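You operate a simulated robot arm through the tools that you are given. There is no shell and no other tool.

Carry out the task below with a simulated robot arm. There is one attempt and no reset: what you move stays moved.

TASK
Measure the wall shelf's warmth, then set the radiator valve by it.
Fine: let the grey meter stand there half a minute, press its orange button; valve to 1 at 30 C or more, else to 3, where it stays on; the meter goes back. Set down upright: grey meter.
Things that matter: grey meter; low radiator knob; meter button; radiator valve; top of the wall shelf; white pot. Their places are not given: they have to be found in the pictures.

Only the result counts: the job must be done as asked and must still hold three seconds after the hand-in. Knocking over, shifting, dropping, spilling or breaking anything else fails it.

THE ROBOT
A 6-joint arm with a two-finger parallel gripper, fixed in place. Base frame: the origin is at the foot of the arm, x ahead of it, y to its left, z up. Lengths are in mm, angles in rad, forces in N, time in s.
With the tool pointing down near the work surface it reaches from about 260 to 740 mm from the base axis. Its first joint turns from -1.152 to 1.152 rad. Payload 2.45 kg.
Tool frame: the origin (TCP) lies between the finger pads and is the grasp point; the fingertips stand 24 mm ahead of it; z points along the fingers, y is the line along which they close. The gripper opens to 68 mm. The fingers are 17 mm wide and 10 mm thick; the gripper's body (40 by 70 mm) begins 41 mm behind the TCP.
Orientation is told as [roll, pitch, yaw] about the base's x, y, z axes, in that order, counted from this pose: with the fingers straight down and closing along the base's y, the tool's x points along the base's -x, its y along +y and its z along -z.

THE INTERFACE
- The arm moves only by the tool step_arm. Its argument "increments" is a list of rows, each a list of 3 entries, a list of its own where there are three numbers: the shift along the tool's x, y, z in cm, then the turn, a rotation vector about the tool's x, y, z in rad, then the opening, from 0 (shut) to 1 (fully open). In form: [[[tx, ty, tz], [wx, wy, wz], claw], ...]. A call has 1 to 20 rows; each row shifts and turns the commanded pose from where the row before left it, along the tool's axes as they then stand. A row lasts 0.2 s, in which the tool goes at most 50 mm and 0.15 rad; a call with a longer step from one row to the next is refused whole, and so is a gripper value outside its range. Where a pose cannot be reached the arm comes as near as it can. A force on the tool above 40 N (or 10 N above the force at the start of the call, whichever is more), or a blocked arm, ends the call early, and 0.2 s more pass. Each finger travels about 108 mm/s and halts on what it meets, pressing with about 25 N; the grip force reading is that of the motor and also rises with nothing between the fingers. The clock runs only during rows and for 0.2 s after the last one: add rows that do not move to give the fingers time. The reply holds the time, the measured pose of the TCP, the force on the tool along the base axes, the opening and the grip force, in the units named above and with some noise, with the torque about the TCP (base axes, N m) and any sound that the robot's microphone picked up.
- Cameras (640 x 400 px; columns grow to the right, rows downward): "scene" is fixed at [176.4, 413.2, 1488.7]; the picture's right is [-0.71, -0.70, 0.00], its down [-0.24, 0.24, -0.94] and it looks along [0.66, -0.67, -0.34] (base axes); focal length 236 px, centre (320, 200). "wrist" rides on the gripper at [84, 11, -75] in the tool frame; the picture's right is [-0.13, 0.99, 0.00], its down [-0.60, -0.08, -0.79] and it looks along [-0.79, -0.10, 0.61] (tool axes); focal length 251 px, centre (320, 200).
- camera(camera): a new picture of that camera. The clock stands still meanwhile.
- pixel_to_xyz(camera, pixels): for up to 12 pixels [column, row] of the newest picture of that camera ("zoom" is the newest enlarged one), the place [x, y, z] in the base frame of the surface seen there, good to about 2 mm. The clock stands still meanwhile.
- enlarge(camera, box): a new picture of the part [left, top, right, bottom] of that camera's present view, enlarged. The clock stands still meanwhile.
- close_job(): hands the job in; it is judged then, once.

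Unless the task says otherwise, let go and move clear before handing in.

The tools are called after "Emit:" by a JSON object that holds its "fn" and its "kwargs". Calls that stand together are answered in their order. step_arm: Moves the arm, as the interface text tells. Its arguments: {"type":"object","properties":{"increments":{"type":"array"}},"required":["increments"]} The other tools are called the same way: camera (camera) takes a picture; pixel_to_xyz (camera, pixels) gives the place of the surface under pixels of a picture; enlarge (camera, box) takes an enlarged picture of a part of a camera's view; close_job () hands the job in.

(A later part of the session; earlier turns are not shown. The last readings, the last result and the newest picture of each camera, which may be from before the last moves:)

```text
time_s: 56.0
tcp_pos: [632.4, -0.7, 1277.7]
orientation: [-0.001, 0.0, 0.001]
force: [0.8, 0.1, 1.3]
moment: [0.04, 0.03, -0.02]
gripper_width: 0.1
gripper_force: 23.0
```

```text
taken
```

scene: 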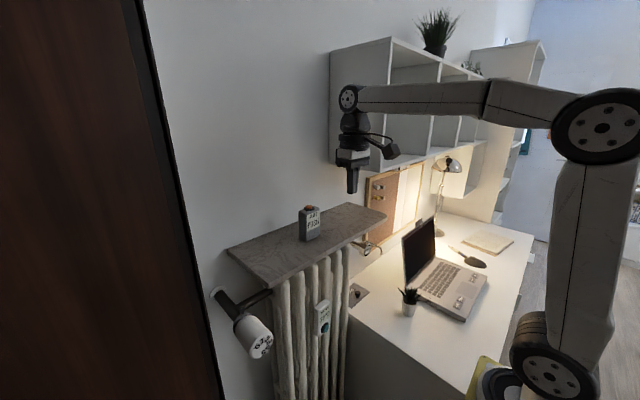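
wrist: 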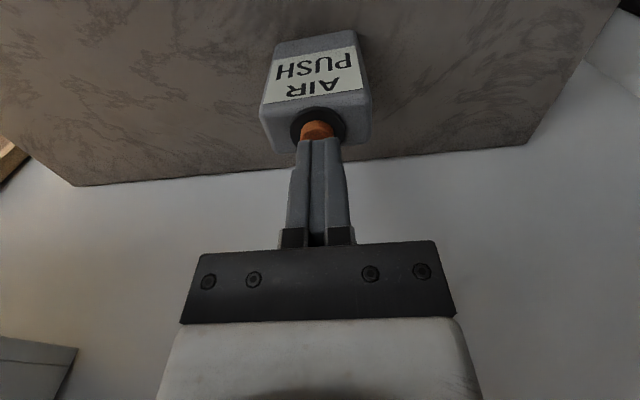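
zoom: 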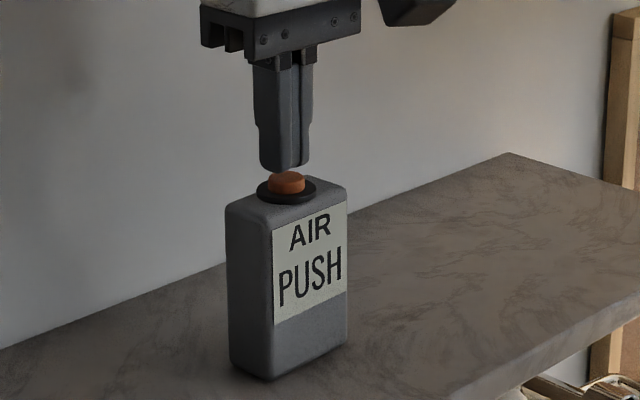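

The fingertips are centred a few mm over the button (zoom 285,180). I'll press down in 1 mm steps.

Emit:
{"fn": "step_arm", "kwargs": {"increments": [[[0, 0, 0.15], [0, 0, 0], 0], [[0, 0, 0.15], [0, 0, 0], 0], [[0, 0, 0.1], [0, 0, 0], 0], [[0, 0, 0.1], [0, 0, 0], 0], [[0, 0, 0], [0, 0, 0], 0]]}}

Emit:
{"fn": "enlarge", "kwargs": {"camera": "scene", "box": [290, 175, 340, 245]}}

```text
time_s: 57.2
tcp_pos: [632.4, 0.5, 1272.0]
orientation: [0.001, 0.0, 0.0]
force: [-0.8, -0.5, 0.6]
moment: [0.01, -0.01, 0.02]
gripper_width: 0.0
gripper_force: 24.0
```

```text
5.71 times, centred on (315, 210) of scene
```

zoom: 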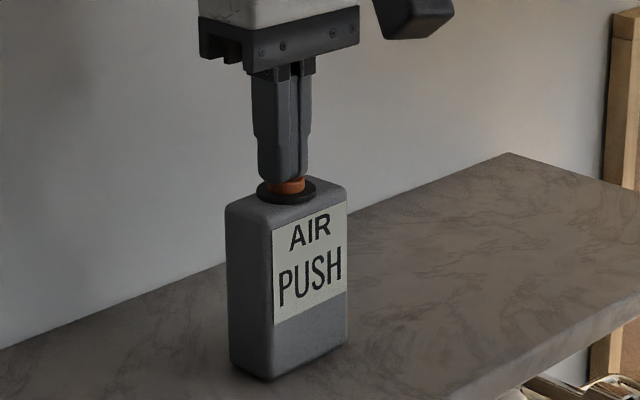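

Emit:
{"fn": "step_arm", "kwargs": {"increments": [[[0, 0, 0.1], [0, 0, 0], 0], [[0, 0, 0.1], [0, 0, 0], 0], [[0, 0, 0], [0, 0, 0], 0]]}}

Emit:
{"fn": "enlarge", "kwargs": {"camera": "scene", "box": [290, 175, 340, 245]}}

```text
time_s: 58.0
tcp_pos: [632.9, -0.4, 1270.1]
orientation: [0.001, -0.001, -0.002]
force: [-0.8, 0.8, 2.4]
moment: [0.03, -0.02, 0.0]
gripper_width: 0.0
gripper_force: 23.4
heard: click
```

```text
5.71 times, centred on (315, 210) of scene
```

zoom: 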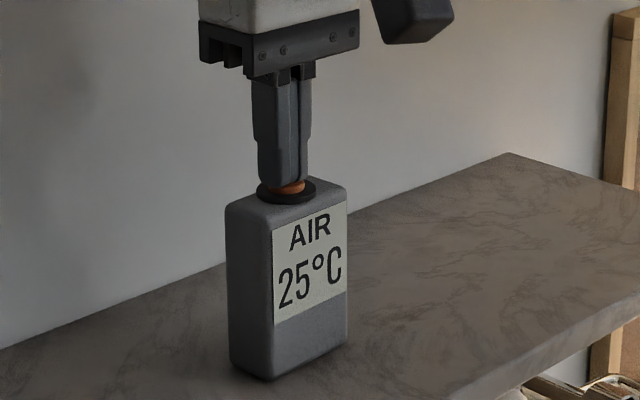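

A click was heard and the display now reads "AIR 25°C" (zoom 310,260), below 30, so the valve must go to 3. I'll lift off and confirm the reading.

Emit:
{"fn": "step_arm", "kwargs": {"increments": [[[0, 0, -0.5], [0, 0, 0], 0], [[0, 0, -1.5], [0, 0, 0], 0], [[0, 0, -3], [0, 0, 0], 0], [[0, 0, -3], [0, 0, 0], 0], [[0, 0, 0], [0, 0, 0], 0]]}}

Emit:
{"fn": "enlarge", "kwargs": {"camera": "scene", "box": [290, 195, 330, 245]}}

Emit:
{"fn": "enlarge", "kwargs": {"camera": "wrist", "box": [240, 0, 400, 160]}}

```text
time_s: 59.2
tcp_pos: [631.3, 1.3, 1349.5]
orientation: [0.001, -0.002, 0.001]
force: [-0.5, -0.5, 0.0]
moment: [0.0, -0.01, -0.02]
gripper_width: 0.1
gripper_force: 23.3
```

```text
8.00 times, centred on (310, 220) of scene
```

zoom: 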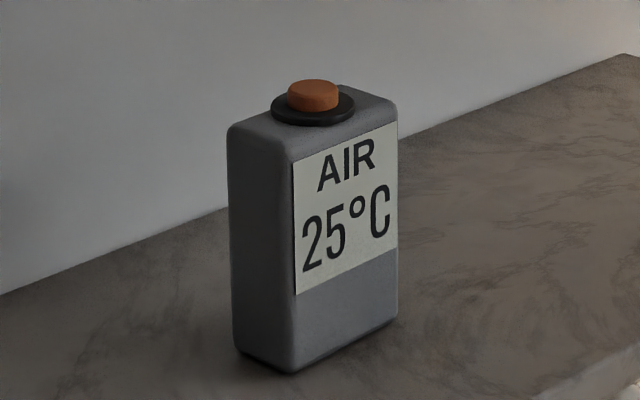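

```text
2.50 times, centred on (320, 80) of wrist
```

zoom: 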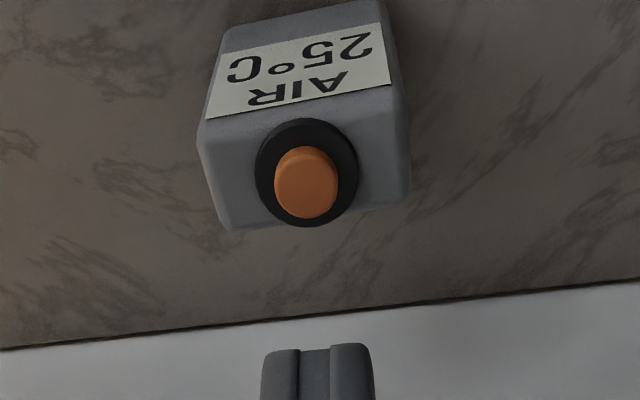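

The reading is confirmed at 25 °C, so the valve goes to 3. First I fetch the meter: open fingers, return to the exact set-down pose (13.0 cm down, −3 mm y, −1 mm x) and grip.

Emit:
{"fn": "step_arm", "kwargs": {"increments": [[[0.1, -0.3, 0], [0, 0, 0], 1], [[0, 0, 0], [0, 0, 0], 1], [[0, 0, 0], [0, 0, 0], 1], [[0, 0, 0], [0, 0, 0], 1], [[0, 0, 3], [0, 0, 0], 1], [[0, 0, 2], [0, 0, 0], 1], [[0, 0, 0], [0, 0, 0], 1]]}}

Emit:
{"fn": "enlarge", "kwargs": {"camera": "scene", "box": [280, 165, 350, 245]}}

Emit:
{"fn": "camera", "kwargs": {"camera": "wrist"}}

```text
time_s: 60.8
tcp_pos: [631.9, -3.0, 1299.6]
orientation: [-0.001, 0.0, 0.001]
force: [-1.0, 0.8, 0.4]
moment: [-0.02, -0.02, 0.0]
gripper_width: 68.1
gripper_force: 0.1
```

```text
5.00 times, centred on (315, 205) of scene
```

zoom: 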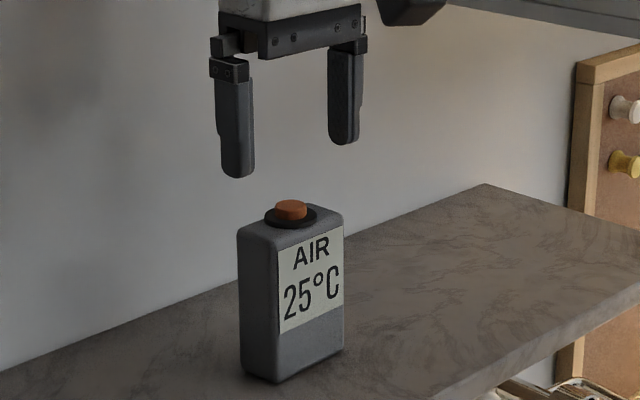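

```text
taken
```

wrist: 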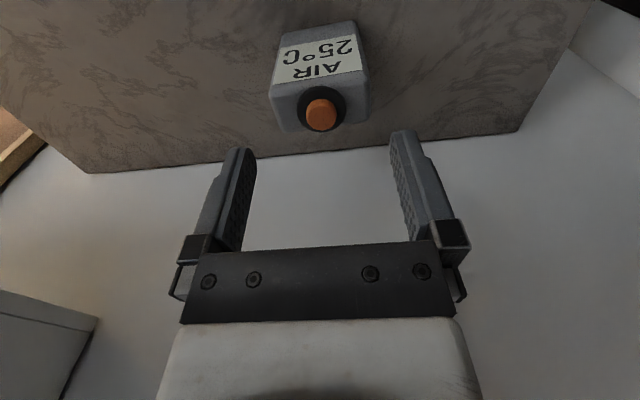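

The meter lies centred between the fingers (wrist 320,85). I'll descend 8 cm and close.

Emit:
{"fn": "step_arm", "kwargs": {"increments": [[[0, 0, 2], [0, 0, 0], 1], [[0, 0, 2], [0, 0, 0], 1], [[0, 0, 2], [0, 0, 0], 1], [[0, 0, 1.9], [0, 0, 0], 1], [[0, 0, 0], [0, 0, 0], 1], [[0, 0, 0], [0, 0, 0], 0.9], [[0, 0, 0], [0, 0, 0], 0.8], [[0, 0, 0], [0, 0, 0], 0.6], [[0, 0, 0], [0, 0, 0], 0.5], [[0, 0, 0], [0, 0, 0], 0.5]]}}

```text
time_s: 63.0
tcp_pos: [630.9, -1.9, 1222.4]
orientation: [0.0, 0.002, -0.001]
force: [0.6, -0.1, 0.1]
moment: [0.0, 0.01, 0.02]
gripper_width: 60.1
gripper_force: 24.7
```

The meter is gripped (60.1 mm, 24.7 N). I'll lift, draw back to x≈430, and swing toward y≈−308 with radius kept above 400 to avoid clipping.

Emit:
{"fn": "step_arm", "kwargs": {"increments": [[[0, 0, -1], [0, 0, 0], 0.5], [[0, 0, -3], [0, 0, 0], 0.5], [[0, 0, -4], [0, 0, 0], 0.5], [[0, 0, -2], [0, 0, 0], 0.5], [[4, 0, 0], [0, 0, 0], 0.5], [[4, 0, 0], [0, 0, 0], 0.5], [[4, 0, 0], [0, 0, 0], 0.5], [[4, 0, 0], [0, 0, 0], 0.5], [[4, 0, 0], [0, 0, 0], 0.5], [[0, -4, 0], [0, 0, 0], 0.5], [[0, -4, 0], [0, 0, 0], 0.5], [[0, -4, 0], [0, 0, 0], 0.5], [[0, -4, 0], [0, 0, 0], 0.5], [[0, -4, 0], [0, 0, 0], 0.5], [[0, -4, 0], [0, 0, 0], 0.5], [[0, -4, 0], [0, 0, 0], 0.5], [[0, -2.7, 0], [0, 0, 0], 0.5], [[0, 0, 0], [0, 0, 0], 0.5], [[0, 0, 0], [0, 0, 0], 0.5]]}}

Emit:
{"fn": "camera", "kwargs": {"camera": "scene"}}

```text
time_s: 67.0
tcp_pos: [433.2, -310.3, 1323.2]
orientation: [0.001, -0.001, 0.0]
force: [0.3, -0.3, -1.9]
moment: [0.0, 0.01, 0.01]
gripper_width: 60.3
gripper_force: 24.8
```

```text
taken
```

scene: 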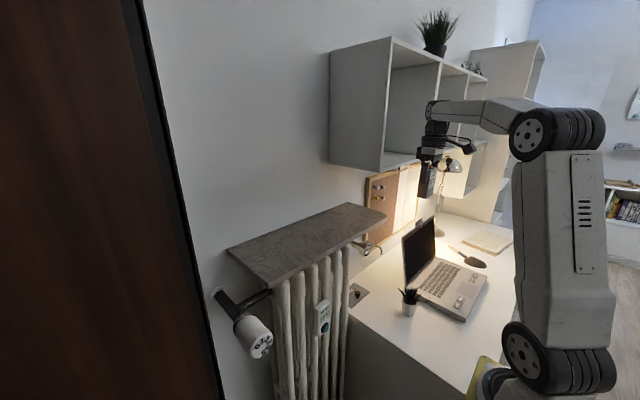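

The meter is held upright at (433,−310,1323). Next I go back to x≈276.5 and down to z≈830.

Emit:
{"fn": "step_arm", "kwargs": {"increments": [[[4, 0, 0], [0, 0, 0], 0.5], [[4, 0, 0], [0, 0, 0], 0.5], [[4, 0, 0], [0, 0, 0], 0.5], [[3.5, 0, 0], [0, 0, 0], 0.5], [[0, 0, 4], [0, 0, 0], 0.5], [[0, 0, 4], [0, 0, 0], 0.5], [[0, 0, 4], [0, 0, 0], 0.5], [[0, 0, 4], [0, 0, 0], 0.5], [[0, 0, 4], [0, 0, 0], 0.5], [[0, 0, 4], [0, 0, 0], 0.5], [[0, 0, 4], [0, 0, 0], 0.5], [[0, 0, 4], [0, 0, 0], 0.5], [[0, 0, 4], [0, 0, 0], 0.5], [[0, 0, 4], [0, 0, 0], 0.5], [[0, 0, 4], [0, 0, 0], 0.5], [[0, 0, 3.5], [0, 0, 0], 0.5], [[0, 0, 0], [0, 0, 0], 0.5], [[0, 0, 0], [0, 0, 0], 0.5]]}}

Emit:
{"fn": "step_arm", "kwargs": {"increments": [[[0, 0, 0], [0, 0, 0], 0.5]]}}

Emit:
{"fn": "step_arm", "kwargs": {"increments": [[[0, 0, 0], [0, 0, 0], 0.5]]}}

Emit:
{"fn": "enlarge", "kwargs": {"camera": "scene", "box": [430, 290, 490, 370]}}

```text
time_s: 70.8
tcp_pos: [274.4, -309.2, 845.6]
orientation: [-0.001, -0.001, 0.001]
force: [-0.8, 0.0, -0.2]
moment: [0.0, -0.01, 0.01]
gripper_width: 60.0
gripper_force: 24.6
```

```text
time_s: 71.2
tcp_pos: [274.0, -309.2, 845.7]
orientation: [0.001, 0.0, 0.001]
force: [0.8, 0.5, -2.1]
moment: [0.0, -0.01, 0.0]
gripper_width: 59.7
gripper_force: 24.7
```

```text
time_s: 71.6
tcp_pos: [274.1, -308.8, 845.9]
orientation: [-0.001, 0.0, 0.0]
force: [-0.7, -0.1, -0.8]
moment: [0.02, 0.0, -0.01]
gripper_width: 59.8
gripper_force: 25.0
```

```text
5.00 times, centred on (460, 330) of scene
```

zoom: 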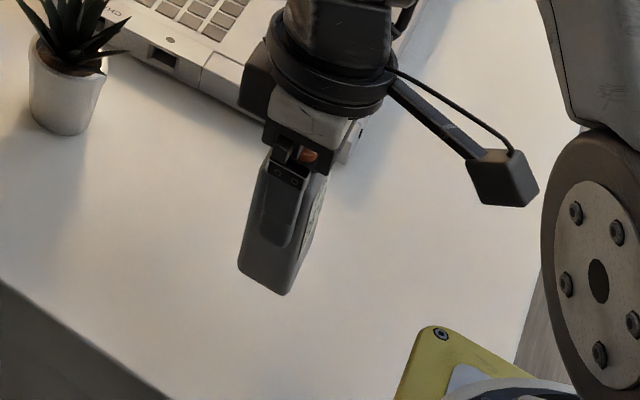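

x is 2 mm short of the original place, so I correct by +2 mm. Then I lower to just above the desk.

Emit:
{"fn": "step_arm", "kwargs": {"increments": [[[-0.2, 0, 0], [0, 0, 0], 0.5], [[0, 0, 2], [0, 0, 0], 0.5], [[0, 0, 1.7], [0, 0, 0], 0.5], [[0, 0, 0.4], [0, 0, 0], 0.5], [[0, 0, 0], [0, 0, 0], 0.5]]}}

Emit:
{"fn": "step_arm", "kwargs": {"increments": [[[0, 0, 0.05], [0, 0, 0], 0.5], [[0, 0, 0.05], [0, 0, 0], 0.5], [[0, 0, 0], [0, 0, 0], 0.5]]}}

```text
time_s: 72.8
tcp_pos: [275.7, -309.1, 805.2]
orientation: [-0.002, -0.001, -0.001]
force: [-1.3, 0.0, -1.0]
moment: [0.0, 0.0, -0.02]
gripper_width: 59.9
gripper_force: 24.9
```

```text
time_s: 73.6
tcp_pos: [275.1, -310.4, 804.6]
orientation: [0.001, 0.0, 0.0]
force: [0.3, 0.7, -0.6]
moment: [0.0, -0.05, 0.02]
gripper_width: 59.7
gripper_force: 25.2
```

Emit:
{"fn": "step_arm", "kwargs": {"increments": [[[0, 0, 0.05], [0, 0, 0], 0.5], [[0, 0, 0.05], [0, 0, 0], 0.5], [[0, 0, 0], [0, 0, 0], 0.5]]}}

Emit:
{"fn": "step_arm", "kwargs": {"increments": [[[0, 0, 0.05], [0, 0, 0], 0.5], [[0, 0, 0], [0, 0, 0], 0.5]]}}

```text
time_s: 74.4
tcp_pos: [276.6, -309.3, 803.4]
orientation: [0.0, 0.0, 0.0]
force: [-0.1, 0.1, -1.4]
moment: [0.03, -0.02, 0.0]
gripper_width: 59.9
gripper_force: 25.5
```

```text
time_s: 75.0
tcp_pos: [276.5, -310.3, 802.9]
orientation: [-0.001, 0.0, 0.001]
force: [-0.5, -0.6, -0.7]
moment: [0.02, 0.0, -0.01]
gripper_width: 59.8
gripper_force: 25.4
```

Emit:
{"fn": "step_arm", "kwargs": {"increments": [[[0, 0, 0.05], [0, 0, 0], 0.5], [[0, 0, 0.05], [0, 0, 0], 0.5], [[0, 0, 0], [0, 0, 0], 0.5]]}}

Emit:
{"fn": "enlarge", "kwargs": {"camera": "scene", "box": [430, 310, 480, 370]}}

```text
time_s: 75.8
tcp_pos: [277.9, -308.6, 801.5]
orientation: [0.0, 0.0, 0.001]
force: [-4.8, 0.1, 16.5]
moment: [0.05, 0.1, 0.07]
gripper_width: 59.9
gripper_force: 24.7
```

```text
6.67 times, centred on (455, 340) of scene
```

zoom: 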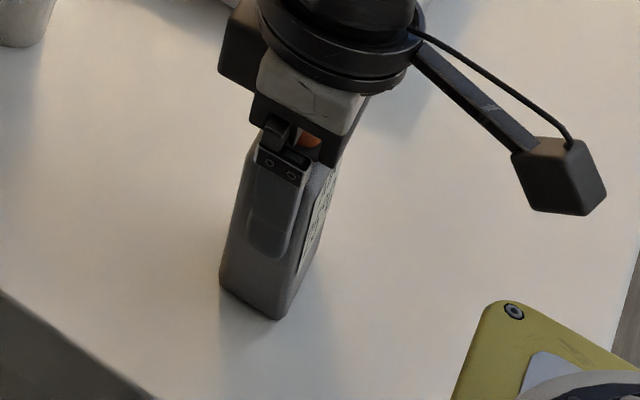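

Contact with 16.5 N: the meter is down, though its base looks a few mm left of the original (zoom 278,318 against 292,325). I'll measure before releasing.

Emit:
{"fn": "pixel_to_xyz", "kwargs": {"camera": "zoom", "pixels": [[224, 268], [280, 305], [230, 240], [290, 280], [226, 285], [272, 315], [250, 300], [240, 200], [316, 250], [300, 280], [318, 225]]}}

Emit:
{"fn": "camera", "kwargs": {"camera": "wrist"}}

Emit:
{"fn": "pixel_to_xyz", "kwargs": {"camera": "wrist", "pixels": [[270, 90], [370, 75], [300, 120], [340, 120], [320, 180], [265, 160], [380, 160], [320, 230], [350, 75]]}}

```text
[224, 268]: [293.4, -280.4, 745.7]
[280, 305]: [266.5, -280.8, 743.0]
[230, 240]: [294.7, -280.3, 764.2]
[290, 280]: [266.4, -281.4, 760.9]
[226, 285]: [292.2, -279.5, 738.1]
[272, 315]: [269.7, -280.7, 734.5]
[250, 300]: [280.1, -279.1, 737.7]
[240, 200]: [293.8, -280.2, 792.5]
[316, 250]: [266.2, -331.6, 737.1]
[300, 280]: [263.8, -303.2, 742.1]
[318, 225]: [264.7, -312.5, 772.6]
```

```text
taken
```

wrist: 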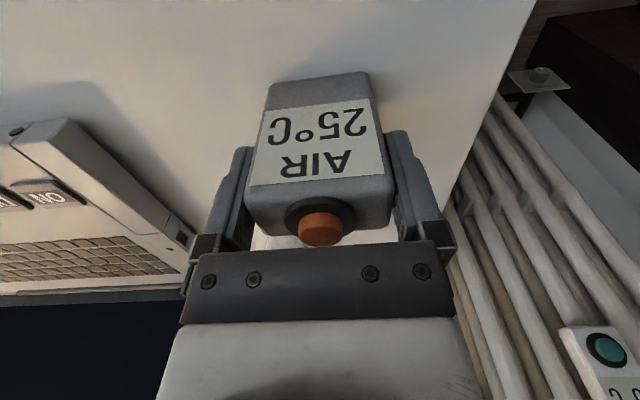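

```text
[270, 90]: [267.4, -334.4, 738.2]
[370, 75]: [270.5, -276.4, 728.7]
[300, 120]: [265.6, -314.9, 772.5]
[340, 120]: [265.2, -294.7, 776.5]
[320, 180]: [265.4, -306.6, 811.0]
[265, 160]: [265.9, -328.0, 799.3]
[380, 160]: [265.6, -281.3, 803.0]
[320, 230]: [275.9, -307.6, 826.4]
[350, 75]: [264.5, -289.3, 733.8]
```

The meter is about 3.5 mm too far in +x (front face 265.5 against 262 originally), with y matching. I'll raise 3 mm, shift back 3.5 mm, lower and check.

Emit:
{"fn": "step_arm", "kwargs": {"increments": [[[0, 0, -0.3], [0, 0, 0], 0.5], [[0.35, 0, 0], [0, 0, 0], 0.5], [[0, 0, 0], [0, 0, 0], 0.5], [[0, 0, 0.15], [0, 0, 0], 0.5], [[0, 0, 0.05], [0, 0, 0], 0.5], [[0, 0, 0], [0, 0, 0], 0.5]]}}

Emit:
{"fn": "step_arm", "kwargs": {"increments": [[[0, 0, 0.05], [0, 0, 0], 0.5], [[0, 0, 0], [0, 0, 0], 0.5]]}}

Emit:
{"fn": "enlarge", "kwargs": {"camera": "scene", "box": [430, 310, 480, 370]}}

Emit:
{"fn": "pixel_to_xyz", "kwargs": {"camera": "zoom", "pixels": [[230, 272], [286, 308], [232, 242], [296, 280], [318, 250], [305, 280], [322, 225]]}}

```text
time_s: 77.2
tcp_pos: [274.6, -307.7, 804.4]
orientation: [0.002, 0.0, 0.0]
force: [0.6, -0.6, -0.8]
moment: [0.0, 0.02, -0.01]
gripper_width: 60.1
gripper_force: 25.2
```

```text
time_s: 77.8
tcp_pos: [274.7, -309.0, 801.4]
orientation: [0.0, -0.001, -0.001]
force: [0.4, 0.4, -0.2]
moment: [0.01, -0.02, 0.02]
gripper_width: 60.0
gripper_force: 25.1
```

```text
6.67 times, centred on (455, 340) of scene
```

zoom: 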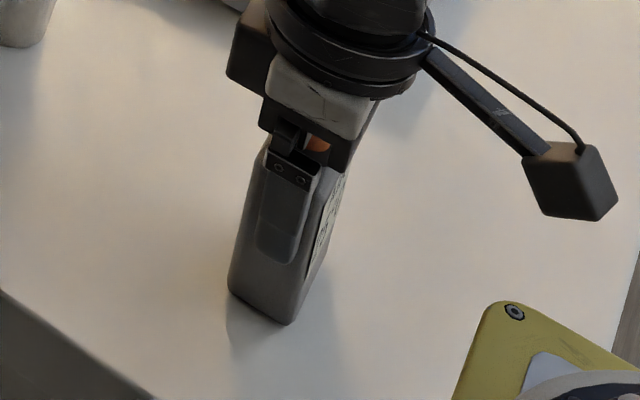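

```text
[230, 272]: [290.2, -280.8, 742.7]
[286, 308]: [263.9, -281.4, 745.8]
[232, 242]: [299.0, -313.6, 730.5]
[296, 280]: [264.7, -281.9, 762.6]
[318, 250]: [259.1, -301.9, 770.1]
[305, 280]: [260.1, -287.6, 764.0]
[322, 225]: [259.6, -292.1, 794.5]
```

The base corner is now at zoom (290,323), matching the original. I'll ease down to contact and release.

Emit:
{"fn": "step_arm", "kwargs": {"increments": [[[0, 0, 0.04], [0, 0, 0], 0.5], [[0, 0, 0], [0, 0, 0], 0.5]]}}

```text
time_s: 78.4
tcp_pos: [273.7, -308.9, 802.4]
orientation: [0.0, 0.0, -0.001]
force: [-1.4, 3.2, 9.5]
moment: [0.13, -0.11, 0.03]
gripper_width: 59.8
gripper_force: 24.9
```

Emit:
{"fn": "step_arm", "kwargs": {"increments": [[[0, 0, -0.03], [0, 0, 0], 0.5], [[0, 0, 0], [0, 0, 0], 0.88], [[0, 0, 0], [0, 0, 0], 0.94], [[0, 0, 0], [0, 0, 0], 1], [[0, 0, 0], [0, 0, 0], 1], [[0, 0, -0.5], [0, 0, 0], 1], [[0, 0, -2], [0, 0, 0], 1], [[0, 0, -3], [0, 0, 0], 1], [[0, 0, -4], [0, 0, 0], 1], [[0, 0, -4], [0, 0, 0], 1], [[0, 0, 0], [0, 0, 0], 1]]}}

Emit:
{"fn": "enlarge", "kwargs": {"camera": "scene", "box": [430, 310, 480, 370]}}

Emit:
{"fn": "camera", "kwargs": {"camera": "wrist"}}

```text
time_s: 80.8
tcp_pos: [274.4, -310.3, 940.3]
orientation: [0.0, 0.001, 0.001]
force: [-0.2, 0.4, 1.0]
moment: [-0.01, 0.0, 0.01]
gripper_width: 67.7
gripper_force: 0.1
```

```text
6.67 times, centred on (455, 340) of scene
```

zoom: 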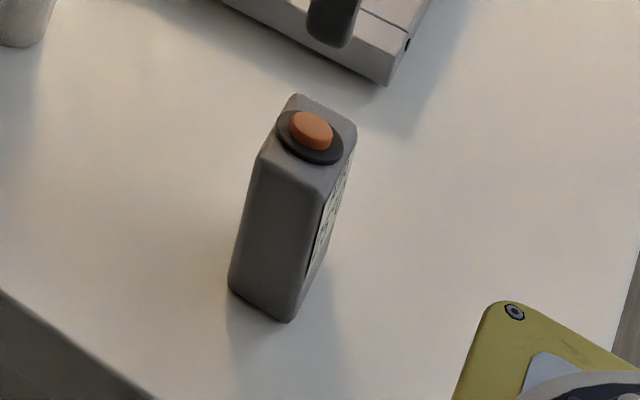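

```text
taken
```

wrist: 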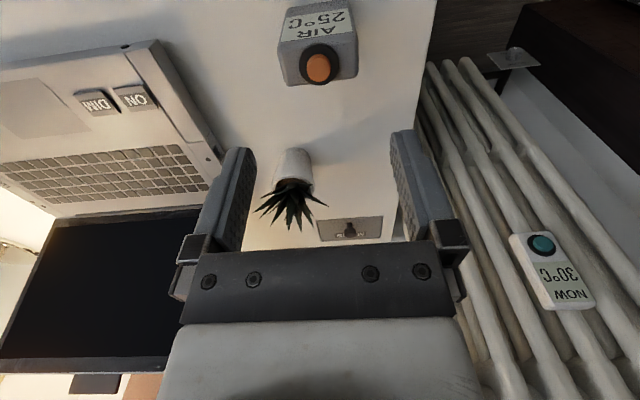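

The meter is back in its place, upright (zoom 295,200), still showing 25 °C. Now I lift and swing to in front of the valve.

Emit:
{"fn": "step_arm", "kwargs": {"increments": [[[0, 0, -4], [0, 0, 0], 1], [[0, 0, -4], [0, 0, 0], 1], [[0, 0, -4], [0, 0, 0], 1], [[-2, 0, -4], [0, 0, 0], 1], [[-3, 3, 0], [0, 0, 0], 1], [[-3, 3, 0], [0, 0, 0], 1], [[-3, 3, 0], [0, 0, 0], 1], [[-3, 3, 0], [0, 0, 0], 1], [[0, 4.5, 0], [0, 0, 0], 1], [[0, 4.5, 0], [0, 0, 0], 1], [[0, 4.5, 0], [0, 0, 0], 1], [[0, 4.5, 0], [0, 0, 0], 1], [[0, 4.5, 0], [0, 0, 0], 1], [[0, 4.5, 0], [0, 0, 0], 1], [[0, 4.5, 0], [0, 0, 0], 1], [[0, 4.5, 0], [0, 0, 0], 1], [[0, 4.5, 0], [0, 0, 0], 1], [[0, 2.5, 0], [0, 0, 0], 1], [[0, 0, 0], [0, 0, 0], 1]]}}

Emit:
{"fn": "camera", "kwargs": {"camera": "scene"}}

```text
time_s: 84.8
tcp_pos: [413.9, 238.8, 1097.6]
orientation: [-0.001, 0.0, -0.002]
force: [0.3, 0.1, -0.1]
moment: [0.01, -0.01, -0.01]
gripper_width: 67.9
gripper_force: 0.1
```

```text
taken
```

scene: 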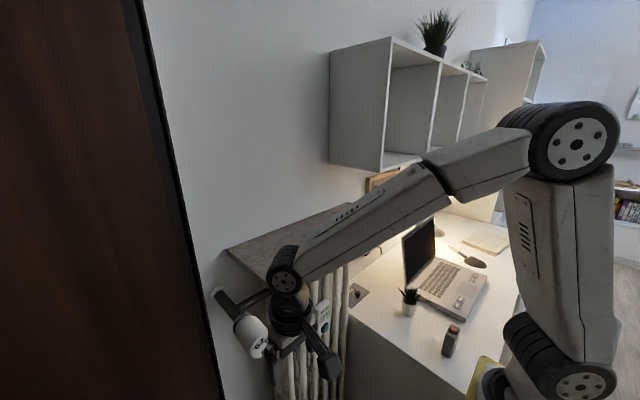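

The tool hangs at (414,239,1098), just before the valve. I'll pitch it to point along +x in 11 turns about the tool's y.

Emit:
{"fn": "step_arm", "kwargs": {"increments": [[[0, 0, 0], [0, -0.1428, 0], 1], [[0, 0, 0], [0, -0.1428, 0], 1], [[0, 0, 0], [0, -0.1428, 0], 1], [[0, 0, 0], [0, -0.1428, 0], 1], [[0, 0, 0], [0, -0.1428, 0], 1], [[0, 0, 0], [0, -0.1428, 0], 1], [[0, 0, 0], [0, -0.1428, 0], 1], [[0, 0, 0], [0, -0.1428, 0], 1], [[0, 0, 0], [0, -0.1428, 0], 1], [[0, 0, 0], [0, -0.1428, 0], 1], [[0, 0, 0], [0, -0.1428, 0], 1], [[0, 0, 0], [0, 0, 0], 1], [[0, 0, 0], [0, 0, 0], 1]]}}

Emit:
{"fn": "camera", "kwargs": {"camera": "scene"}}

Emit:
{"fn": "camera", "kwargs": {"camera": "wrist"}}

```text
time_s: 87.6
tcp_pos: [414.7, 241.4, 1097.6]
orientation: [2.385, -1.57, -2.384]
force: [0.8, 0.1, -0.1]
moment: [-0.03, -0.02, -0.01]
gripper_width: 68.0
gripper_force: 0.0
```

```text
taken
```

scene: 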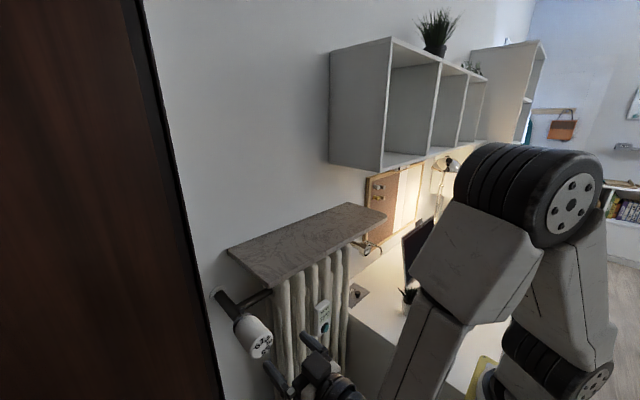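

```text
taken
```

wrist: 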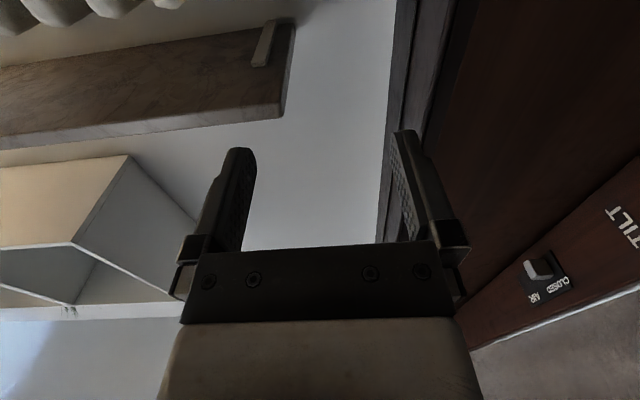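

The tool now points along +x at (415,241,1098). I'll lower to the valve axis (z≈1024.5) and pre-roll +45° so the 90° turn ends at −45°.

Emit:
{"fn": "step_arm", "kwargs": {"increments": [[[2.5, 0, 0], [0, 0, 0], 1], [[2.5, 0, 0], [0, 0, 0], 1], [[2.3, 0, 0], [0, 0, 0], 1], [[0, 0, 0], [0, 0, 0.131], 1], [[0, 0, 0], [0, 0, 0.131], 1], [[0, 0, 0], [0, 0, 0.131], 1], [[0, 0, 0], [0, 0, 0.131], 1], [[0, 0, 0], [0, 0, 0.131], 1], [[0, 0, 0], [0, 0, 0.131], 1], [[0, 0, 0], [0, 0, 0], 1], [[0, 0, 0], [0, 0, 0], 1]]}}

Emit:
{"fn": "camera", "kwargs": {"camera": "scene"}}

Emit:
{"fn": "camera", "kwargs": {"camera": "wrist"}}

Emit:
{"fn": "enlarge", "kwargs": {"camera": "scene", "box": [220, 300, 340, 400]}}

```text
time_s: 90.0
tcp_pos: [473.3, 376.2, 1274.4]
orientation: [1.555, -0.799, -1.567]
force: [0.0, 0.3, 0.6]
moment: [-0.01, -0.01, 0.02]
gripper_width: 68.2
gripper_force: 0.1
out of reach, approached as far as the arm can: row 1, 2, 3, 4, 5, 6, 7, 8, 9
```

```text
taken
```

scene: 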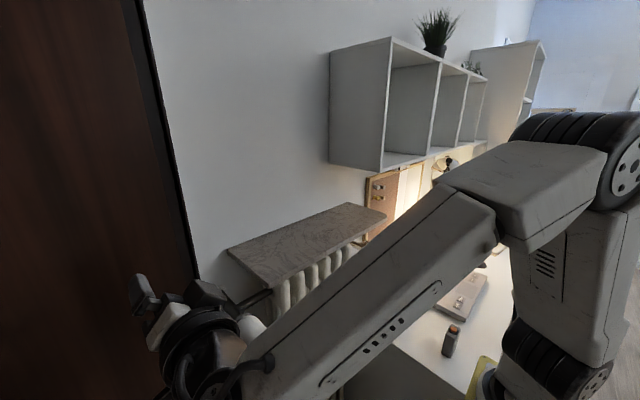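

```text
taken
```

wrist: 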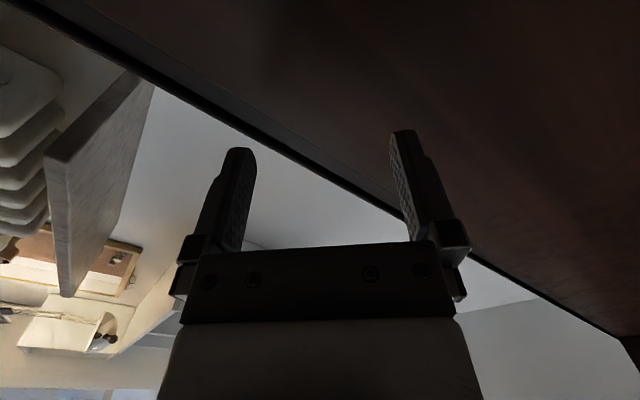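

```text
4.00 times, centred on (280, 350) of scene
```

zoom: 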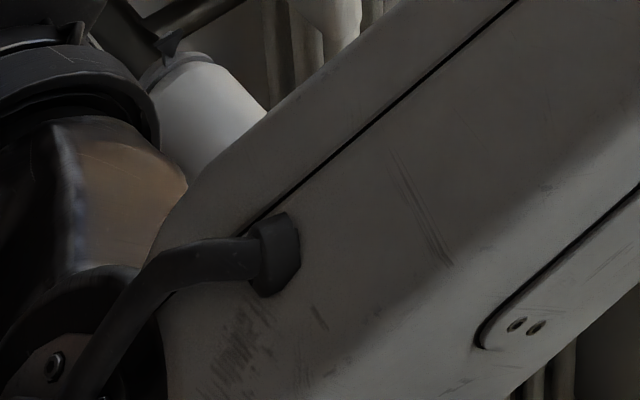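

Those moves were clipped: the arm ended at (473,376,1274), pointing +x with the +45° roll, and force is near zero. I'll check where the brown wardrobe lies before moving again.

Emit:
{"fn": "pixel_to_xyz", "kwargs": {"camera": "scene", "pixels": [[60, 100], [60, 300], [130, 100], [170, 200], [190, 270], [140, 290], [205, 292], [180, 330], [200, 370], [100, 380], [255, 325], [250, 375]]}}

Emit:
{"fn": "pixel_to_xyz", "kwargs": {"camera": "wrist", "pixels": [[400, 80], [300, 100], [500, 200], [600, 100], [380, 210], [560, 310], [200, 40], [70, 180], [60, 250], [130, 100], [450, 120]]}}

Emit:
{"fn": "enlarge", "kwargs": {"camera": "scene", "box": [80, 240, 280, 400]}}

```text
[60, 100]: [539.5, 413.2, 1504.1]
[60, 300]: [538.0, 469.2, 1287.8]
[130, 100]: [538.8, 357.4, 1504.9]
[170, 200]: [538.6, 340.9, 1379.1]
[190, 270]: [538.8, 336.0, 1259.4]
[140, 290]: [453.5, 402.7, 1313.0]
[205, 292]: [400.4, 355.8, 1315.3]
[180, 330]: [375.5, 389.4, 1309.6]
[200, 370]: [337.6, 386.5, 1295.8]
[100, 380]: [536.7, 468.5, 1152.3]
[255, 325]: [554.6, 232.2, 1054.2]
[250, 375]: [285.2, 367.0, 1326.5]
```

```text
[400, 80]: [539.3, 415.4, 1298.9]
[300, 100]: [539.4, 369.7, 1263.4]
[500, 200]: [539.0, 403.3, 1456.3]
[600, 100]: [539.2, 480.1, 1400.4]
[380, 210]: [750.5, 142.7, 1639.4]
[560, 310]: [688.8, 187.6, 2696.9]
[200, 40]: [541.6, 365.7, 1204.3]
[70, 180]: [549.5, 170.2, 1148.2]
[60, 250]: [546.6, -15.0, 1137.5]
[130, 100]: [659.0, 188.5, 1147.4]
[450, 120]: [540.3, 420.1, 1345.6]
```

```text
2.50 times, centred on (180, 320) of scene
```

zoom: 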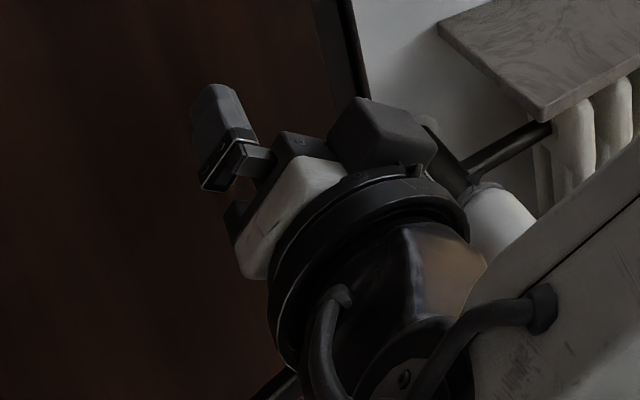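

The wardrobe front is at x≈539 for y>336, so the fingertips (x≈497) are clear. I'll slide in −y at this height to y≈241, keeping x≈473.

Emit:
{"fn": "step_arm", "kwargs": {"increments": [[[-1.6, -1.65, 0], [0, 0, 0], 1], [[-1.6, -1.65, 0], [0, 0, 0], 1], [[0, 0, 0], [0, 0, 0], 1]]}}

```text
time_s: 90.8
tcp_pos: [473.7, 337.5, 1296.0]
orientation: [1.566, -0.789, -1.568]
force: [1.0, 0.0, 0.0]
moment: [0.02, 0.01, -0.02]
gripper_width: 68.2
gripper_force: 0.0
out of reach, approached as far as the arm can: row 1, 2
```

The slide was clipped too, since this pose is too near the arm's inner reach. I'll return to tool-down here by turning +90° about base y, where the reach is comfortable, then redo the approach with a larger x.

Emit:
{"fn": "step_arm", "kwargs": {"increments": [[[0, 0, 0], [0.1, 0.102, 0], 1], [[0, 0, 0], [0.1, 0.102, 0], 1], [[0, 0, 0], [0.1, 0.102, 0], 1], [[0, 0, 0], [0.1, 0.102, 0], 1]]}}

Emit:
{"fn": "camera", "kwargs": {"camera": "scene"}}

```text
time_s: 91.8
tcp_pos: [474.1, 337.5, 1294.0]
orientation: [0.832, -0.635, -1.07]
force: [-0.5, -0.1, 0.5]
moment: [-0.01, -0.03, -0.04]
gripper_width: 68.1
gripper_force: 0.0
```

```text
taken
```

scene: 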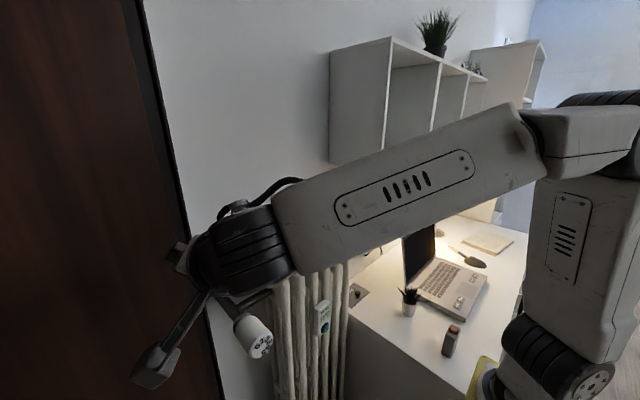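

The turn works and the arm is moving cleanly back. I'll continue to fully tool-down and undo the 45° yaw.

Emit:
{"fn": "step_arm", "kwargs": {"increments": [[[0, 0, 0], [0.1, 0.102, 0], 1], [[0, 0, 0], [0.1, 0.102, 0], 1], [[0, 0, 0], [0.1, 0.102, 0], 1], [[0, 0, 0], [0.1, 0.102, 0], 1], [[0, 0, 0], [0.1, 0.102, 0], 1], [[0, 0, 0], [0.1, 0.102, 0], 1], [[0, 0, 0], [0.1, 0.102, 0], 1], [[0, 0, 0], [0, 0, -0.13], 1], [[0, 0, 0], [0, 0, -0.13], 1], [[0, 0, 0], [0, 0, -0.13], 1], [[0, 0, 0], [0, 0, -0.13], 1], [[0, 0, 0], [0, 0, -0.13], 1], [[0, 0, 0], [0, 0, -0.13], 1], [[0, 0, 0], [0, 0, 0], 1]]}}

Emit:
{"fn": "camera", "kwargs": {"camera": "scene"}}

```text
time_s: 94.8
tcp_pos: [474.0, 336.0, 1294.4]
orientation: [0.011, 0.0, 0.006]
force: [0.2, 0.6, -0.1]
moment: [-0.01, -0.06, -0.02]
gripper_width: 67.9
gripper_force: 0.1
```

```text
taken
```

scene: 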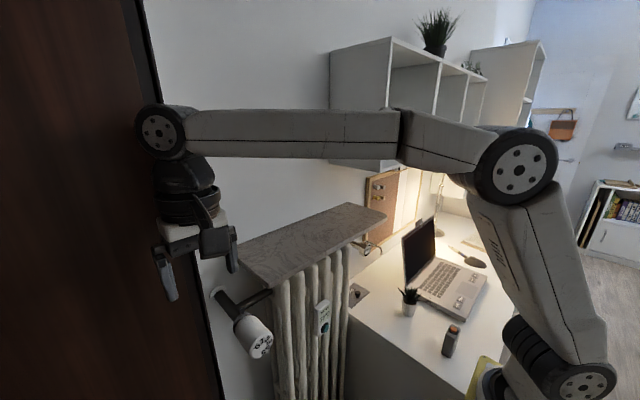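

The arm is tool-down again at (474,336,1294), nothing touched. I'll measure the arm's own joints to understand its reach.

Emit:
{"fn": "pixel_to_xyz", "kwargs": {"camera": "scene", "pixels": [[160, 133], [188, 190], [405, 130], [518, 170], [582, 382], [530, 350], [180, 135]]}}

```text
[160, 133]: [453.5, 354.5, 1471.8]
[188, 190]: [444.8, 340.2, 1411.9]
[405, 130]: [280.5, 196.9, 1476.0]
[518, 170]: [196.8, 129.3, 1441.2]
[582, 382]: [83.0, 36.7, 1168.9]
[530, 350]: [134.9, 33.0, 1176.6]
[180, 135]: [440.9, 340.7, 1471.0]
```

The arm's joints suggest a wrist branch problem, made by pitching while the arm was swung 45° sideways. I'll redo the pitch at y≈0, where the wrist straightens cleanly, then slide sideways to the valve.

Emit:
{"fn": "step_arm", "kwargs": {"increments": [[[0.6, -4, 0], [0.011, 0, 0.006], 1], [[0.6, -4, 0], [0, 0, 0], 1], [[0.6, -4, 0], [0, 0, 0], 1], [[0.6, -4, 0], [0, 0, 0], 1], [[0, -4, 0], [0, 0, 0], 1], [[0, -4, 0], [0, 0, 0], 1], [[0, -4, 0], [0, 0, 0], 1], [[0, -4, 0], [0, 0, 0], 1], [[0, -1.6, 0], [0, 0, 0], 1], [[0, 0, 4], [0, 0, 0], 1], [[0, 0, 4], [0, 0, 0], 1], [[0, 0, 4], [0, 0, 0], 1], [[0, 0, 4], [0, 0, 0], 1], [[0, 0, 4], [0, 0, 0], 1], [[0, 0, 3.4], [0, 0, 0], 1], [[0, 0, 0], [0, 0, 0], 1]]}}

Emit:
{"fn": "camera", "kwargs": {"camera": "scene"}}

```text
time_s: 98.2
tcp_pos: [448.5, -0.3, 1061.9]
orientation: [-0.001, 0.0, -0.003]
force: [0.0, -0.6, -0.3]
moment: [0.01, 0.01, 0.01]
gripper_width: 68.2
gripper_force: 0.1
```

```text
taken
```

scene: 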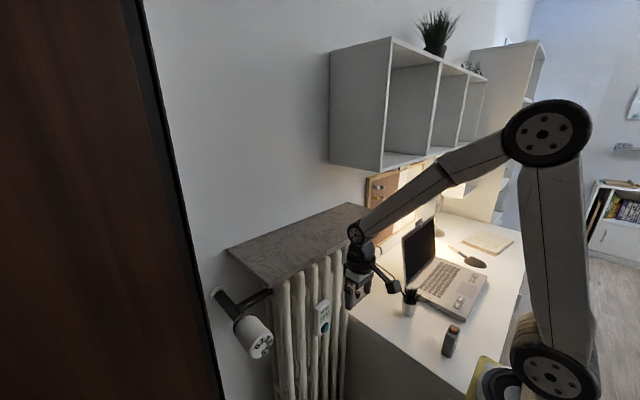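

The arm is at (448,0,1062), tool down and clear of the radiator and shelf. Now I pitch with a small forward shift, in two halves.

Emit:
{"fn": "step_arm", "kwargs": {"increments": [[[-0.55, 0, 0], [0, -0.1428, 0], 1], [[-0.544, 0, 0.078], [0, -0.1428, 0], 1], [[-0.528, 0, 0.155], [0, -0.1428, 0], 1], [[-0.5, 0, 0.228], [0, -0.1428, 0], 1], [[-0.463, 0, 0.297], [0, -0.1428, 0], 1], [[-0.416, 0, 0.36], [0, -0.1428, 0], 1]]}}

Emit:
{"fn": "step_arm", "kwargs": {"increments": [[[-0.36, 0, 0.416], [0, -0.1428, 0], 1], [[-0.297, 0, 0.463], [0, -0.1428, 0], 1], [[-0.229, 0, 0.5], [0, -0.1428, 0], 1], [[-0.155, 0, 0.528], [0, -0.1428, 0], 1], [[-0.078, 0, 0.544], [0, -0.1428, 0], 1], [[0, 0, 0], [0, 0, 0], 1]]}}

Emit:
{"fn": "camera", "kwargs": {"camera": "scene"}}

```text
time_s: 99.6
tcp_pos: [488.0, 2.1, 1060.4]
orientation: [-0.002, -0.854, -0.002]
force: [-0.5, -0.2, 0.6]
moment: [0.03, 0.0, -0.02]
gripper_width: 67.8
gripper_force: 0.1
out of reach, approached as far as the arm can: row 6
```

```text
time_s: 101.0
tcp_pos: [533.4, 0.9, 1059.4]
orientation: [-2.823, -1.568, 2.822]
force: [0.0, 0.7, 0.1]
moment: [-0.01, 0.02, -0.01]
gripper_width: 68.0
gripper_force: 0.1
out of reach, approached as far as the arm can: row 1, 2
```

```text
taken
```

scene: 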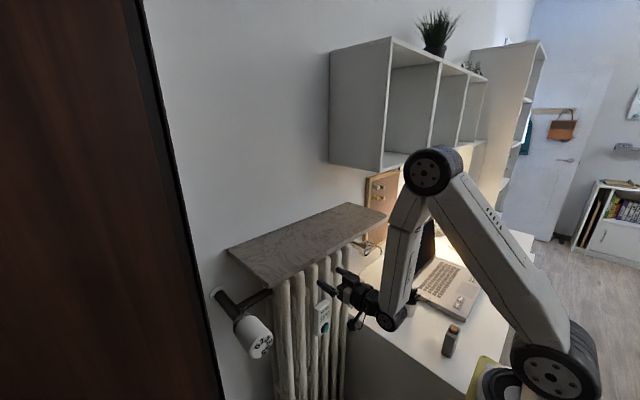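

The tool now points +x at (533,1,1059) with the arm in a comfortable shape. Before sliding to +y I'll measure the radiator front, since the tips are at x≈557.

Emit:
{"fn": "pixel_to_xyz", "kwargs": {"camera": "scene", "pixels": [[325, 280], [311, 285], [297, 292], [283, 300], [275, 300], [338, 270], [340, 275], [322, 287], [325, 275], [310, 300]]}}

Emit:
{"fn": "enlarge", "kwargs": {"camera": "scene", "box": [220, 240, 420, 380]}}

```text
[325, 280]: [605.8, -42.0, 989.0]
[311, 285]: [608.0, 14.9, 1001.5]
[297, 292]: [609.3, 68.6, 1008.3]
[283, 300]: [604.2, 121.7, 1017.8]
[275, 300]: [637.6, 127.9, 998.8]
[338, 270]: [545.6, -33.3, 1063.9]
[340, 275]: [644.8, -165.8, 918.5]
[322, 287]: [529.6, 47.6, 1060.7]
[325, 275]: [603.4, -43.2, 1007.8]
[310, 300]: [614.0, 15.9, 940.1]
```

```text
2.86 times, centred on (320, 310) of scene
```

zoom: 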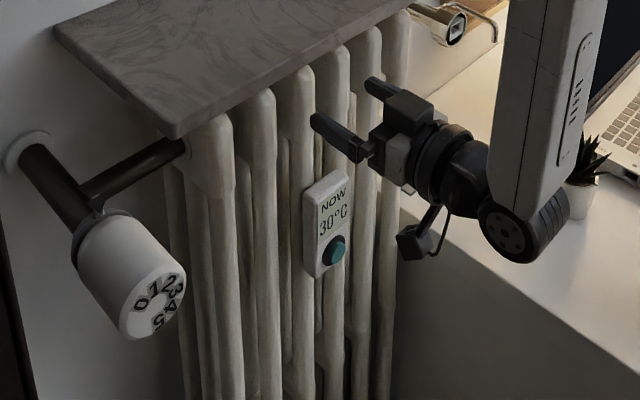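

The radiator front is at x≈604, so the tips are clear. I'll slide to y≈241 while drawing back to x≈479, before reaching the valve head.

Emit:
{"fn": "step_arm", "kwargs": {"increments": [[[0, 4, 0], [0, 0, 0], 1], [[0, 4, -1], [0, 0, 0], 1], [[0, 4, -2.2], [0, 0, 0], 1], [[0, 4, -2.2], [0, 0, 0], 1], [[0, 0, 0], [0, 0, 0], 1]]}}

```text
time_s: 102.2
tcp_pos: [479.1, 164.6, 1060.9]
orientation: [-0.689, -1.568, 0.685]
force: [0.6, -0.3, 0.6]
moment: [0.05, 0.01, -0.02]
gripper_width: 67.9
gripper_force: 0.0
```

That worked with no clipping. I'll continue to y≈241, lower to z≈1024.5, and look.

Emit:
{"fn": "step_arm", "kwargs": {"increments": [[[0, 3.8, 0], [0, 0, 0], 1], [[0, 3.82, 0], [0, 0, 0], 1], [[1.8, 0, 0], [0, 0, 0], 1], [[1.84, 0, 0], [0, 0, 0], 1], [[0, 0, 0], [0, 0, 0], 1]]}}

Emit:
{"fn": "enlarge", "kwargs": {"camera": "scene", "box": [210, 270, 370, 400]}}

Emit:
{"fn": "camera", "kwargs": {"camera": "wrist"}}

```text
time_s: 103.4
tcp_pos: [478.5, 240.1, 1022.5]
orientation: [-1.066, -1.571, 1.065]
force: [-0.1, -0.6, -0.7]
moment: [0.0, 0.01, 0.04]
gripper_width: 68.1
gripper_force: 0.1
```

```text
3.08 times, centred on (290, 335) of scene
```

zoom: 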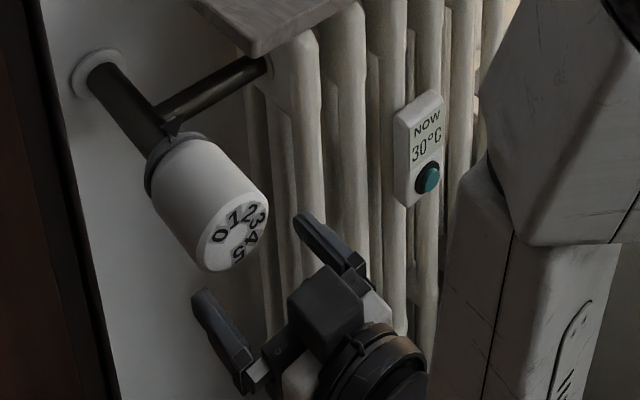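

```text
taken
```

wrist: 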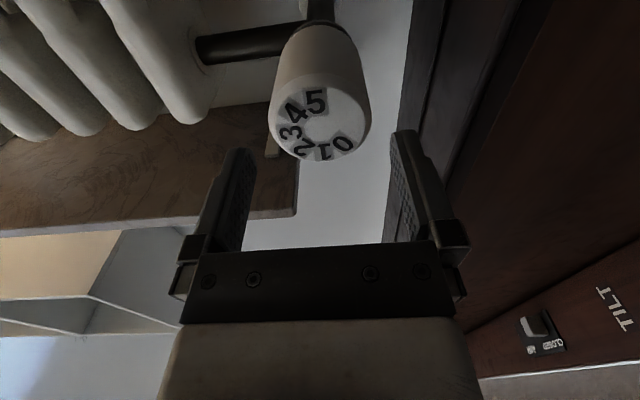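

The open fingers face the valve head squarely (wrist view: dial at 320,115). I'll measure the dial rim again from here for exact centring.

Emit:
{"fn": "enlarge", "kwargs": {"camera": "wrist", "box": [250, 20, 390, 170]}}

Emit:
{"fn": "pixel_to_xyz", "kwargs": {"camera": "wrist", "pixels": [[272, 105], [369, 110], [318, 157], [320, 88], [275, 80], [365, 75], [320, 120], [290, 60], [345, 50], [315, 102], [325, 151], [289, 131]]}}

```text
2.67 times, centred on (320, 95) of wrist
```

zoom: 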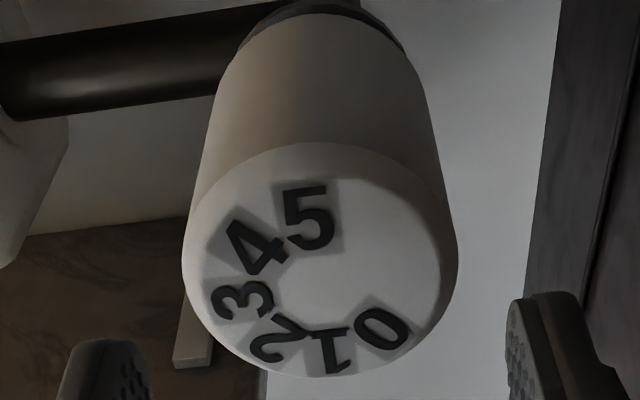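

```text
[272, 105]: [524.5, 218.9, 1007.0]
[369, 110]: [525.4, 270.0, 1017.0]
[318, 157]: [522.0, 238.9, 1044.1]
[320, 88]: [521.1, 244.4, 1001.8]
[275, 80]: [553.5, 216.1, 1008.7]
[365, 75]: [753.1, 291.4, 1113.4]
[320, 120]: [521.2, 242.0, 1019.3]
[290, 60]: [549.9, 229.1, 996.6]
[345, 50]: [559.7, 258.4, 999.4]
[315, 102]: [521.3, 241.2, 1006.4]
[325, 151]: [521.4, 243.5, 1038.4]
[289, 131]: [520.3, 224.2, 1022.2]
```

The valve axis is at about y 242, z 1023 and digit 3 points exactly to −y, so a −90° turn about +x is needed. I'll correct y by 2 mm and pre-roll +45°.

Emit:
{"fn": "step_arm", "kwargs": {"increments": [[[0, 0.17, 0], [0, 0, 0.1309], 1], [[0, 0, 0], [0, 0, 0.1309], 1], [[0, 0, 0], [0, 0, 0.1309], 1], [[0, 0, 0], [0, 0, 0.1309], 1], [[0, 0, 0], [0, 0, 0.1309], 1], [[0, 0, 0], [0, 0, 0.1309], 1], [[0, 0, 0], [0, 0, 0], 1], [[0, 0, 0], [0, 0, 0], 1]]}}

Emit:
{"fn": "enlarge", "kwargs": {"camera": "scene", "box": [210, 270, 370, 400]}}

Emit:
{"fn": "camera", "kwargs": {"camera": "wrist"}}

```text
time_s: 105.2
tcp_pos: [478.3, 240.5, 1023.4]
orientation: [1.57, -0.784, -1.573]
force: [0.6, 0.1, -0.2]
moment: [0.01, -0.01, 0.02]
gripper_width: 67.8
gripper_force: 0.0
```

```text
3.08 times, centred on (290, 335) of scene
```

zoom: 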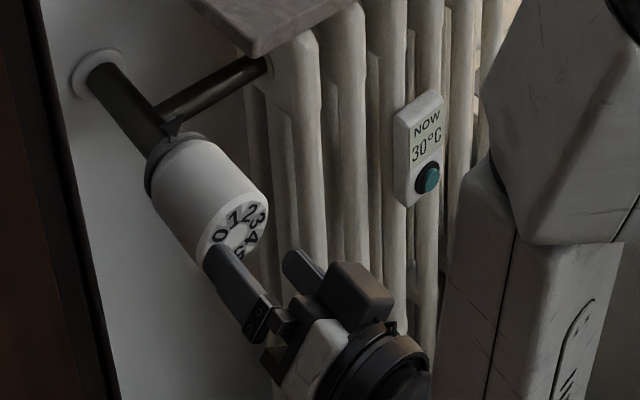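

```text
taken
```

wrist: 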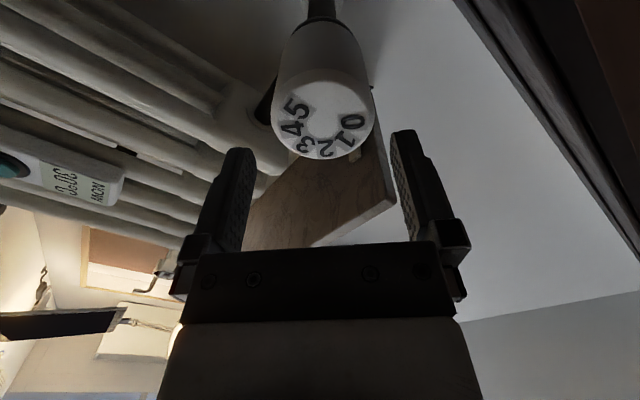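

The +45° roll is reached and the fingers straddle the head. Before gripping, I'll rehearse the −90° roll in free air to be sure the wrist can do it.

Emit:
{"fn": "step_arm", "kwargs": {"increments": [[[0, 0, 0], [0, 0, -0.1309], 1], [[0, 0, 0], [0, 0, -0.1309], 1], [[0, 0, 0], [0, 0, -0.1309], 1], [[0, 0, 0], [0, 0, -0.1309], 1], [[0, 0, 0], [0, 0, -0.1309], 1], [[0, 0, 0], [0, 0, -0.1309], 1], [[0, 0, 0], [0, 0, -0.1309], 1], [[0, 0, 0], [0, 0, -0.1309], 1], [[0, 0, 0], [0, 0, -0.1309], 1], [[0, 0, 0], [0, 0, -0.1309], 1], [[0, 0, 0], [0, 0, -0.1309], 1], [[0, 0, 0], [0, 0, -0.1309], 1], [[0, 0, 0], [0, 0, -0.1309], 1], [[0, 0, 0], [0, 0, 0], 1]]}}

Emit:
{"fn": "camera", "kwargs": {"camera": "wrist"}}

```text
time_s: 108.2
tcp_pos: [478.4, 239.1, 1022.8]
orientation: [-1.569, -0.653, 1.57]
force: [0.9, 0.2, 0.5]
moment: [-0.05, 0.0, 0.01]
gripper_width: 68.2
gripper_force: 0.1
```

```text
taken
```

wrist: 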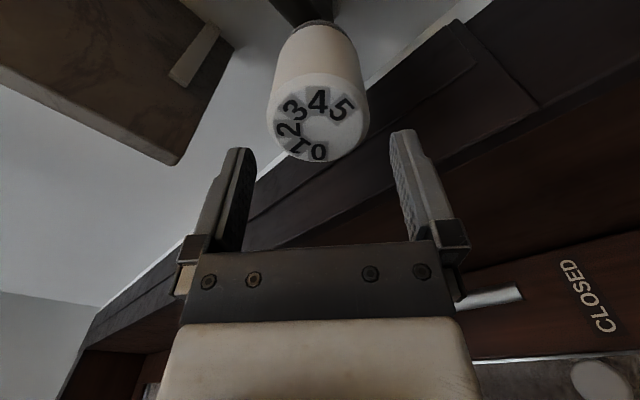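

The full roll range is available. I'll roll back to +45°, nudge y by +1.5 mm, and advance to x≈545 around the head with fingers open.

Emit:
{"fn": "step_arm", "kwargs": {"increments": [[[0, 0, 0], [0, 0, 0.1309], 1], [[0, 0, 0], [0, 0, 0.1309], 1], [[0, 0, 0], [0, 0, 0.1309], 1], [[0, 0, 0], [0, 0, 0.1309], 1], [[0, 0, 0], [0, 0, 0.1309], 1], [[0, 0, 0], [0, 0, 0.1309], 1], [[0, 0, 0], [0, 0, 0.1309], 1], [[0, 0, 0], [0, 0, 0.1309], 1], [[0, 0, 0], [0, 0, 0.1309], 1], [[0, 0, 0], [0, 0, 0.1309], 1], [[0, 0, 0], [0, 0, 0.1309], 1], [[0, 0, 0], [0, 0, 0.1309], 1], [[0, 0, 0], [0, 0, 0.1309], 1], [[0.1, 0.1, 0], [0, 0, 0], 1], [[0, 0, 0], [0, 0, 0], 1]]}}

Emit:
{"fn": "step_arm", "kwargs": {"increments": [[[0, 0, 1.5], [0, 0, 0], 1], [[0, 0, 1], [0, 0, 0], 1], [[0, 0, 1], [0, 0, 0], 1], [[0, 0, 0], [0, 0, 0], 1]]}}

Emit:
{"fn": "camera", "kwargs": {"camera": "wrist"}}

Emit:
{"fn": "enlarge", "kwargs": {"camera": "scene", "box": [210, 270, 370, 400]}}

```text
time_s: 111.4
tcp_pos: [477.2, 241.8, 1023.6]
orientation: [1.57, -0.785, -1.573]
force: [-0.5, 0.0, -0.2]
moment: [-0.02, 0.03, 0.02]
gripper_width: 67.9
gripper_force: 0.1
```

```text
time_s: 112.4
tcp_pos: [513.3, 239.4, 1022.2]
orientation: [1.57, -0.785, -1.572]
force: [0.3, 0.2, -0.1]
moment: [0.02, 0.0, 0.01]
gripper_width: 68.0
gripper_force: 0.0
```

```text
taken
```

wrist: 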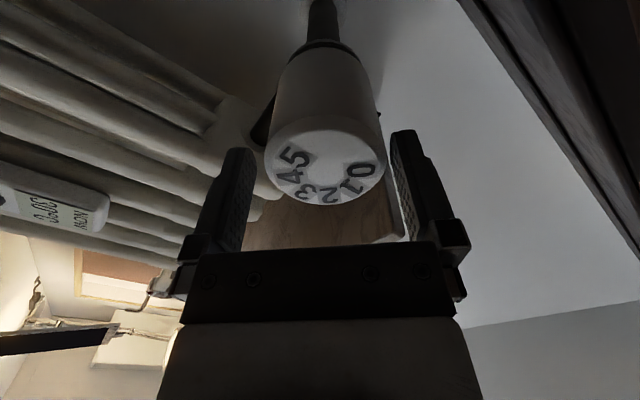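

```text
3.08 times, centred on (290, 335) of scene
```

zoom: 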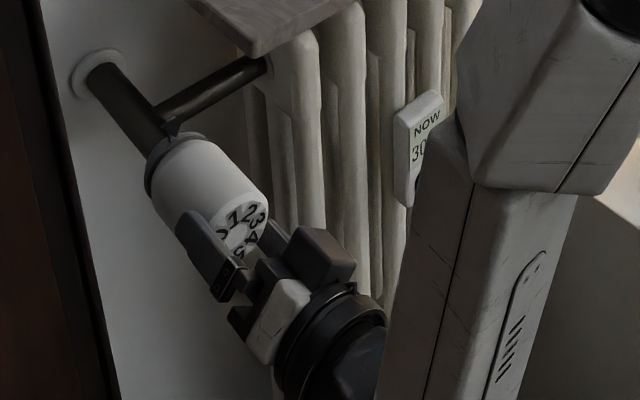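

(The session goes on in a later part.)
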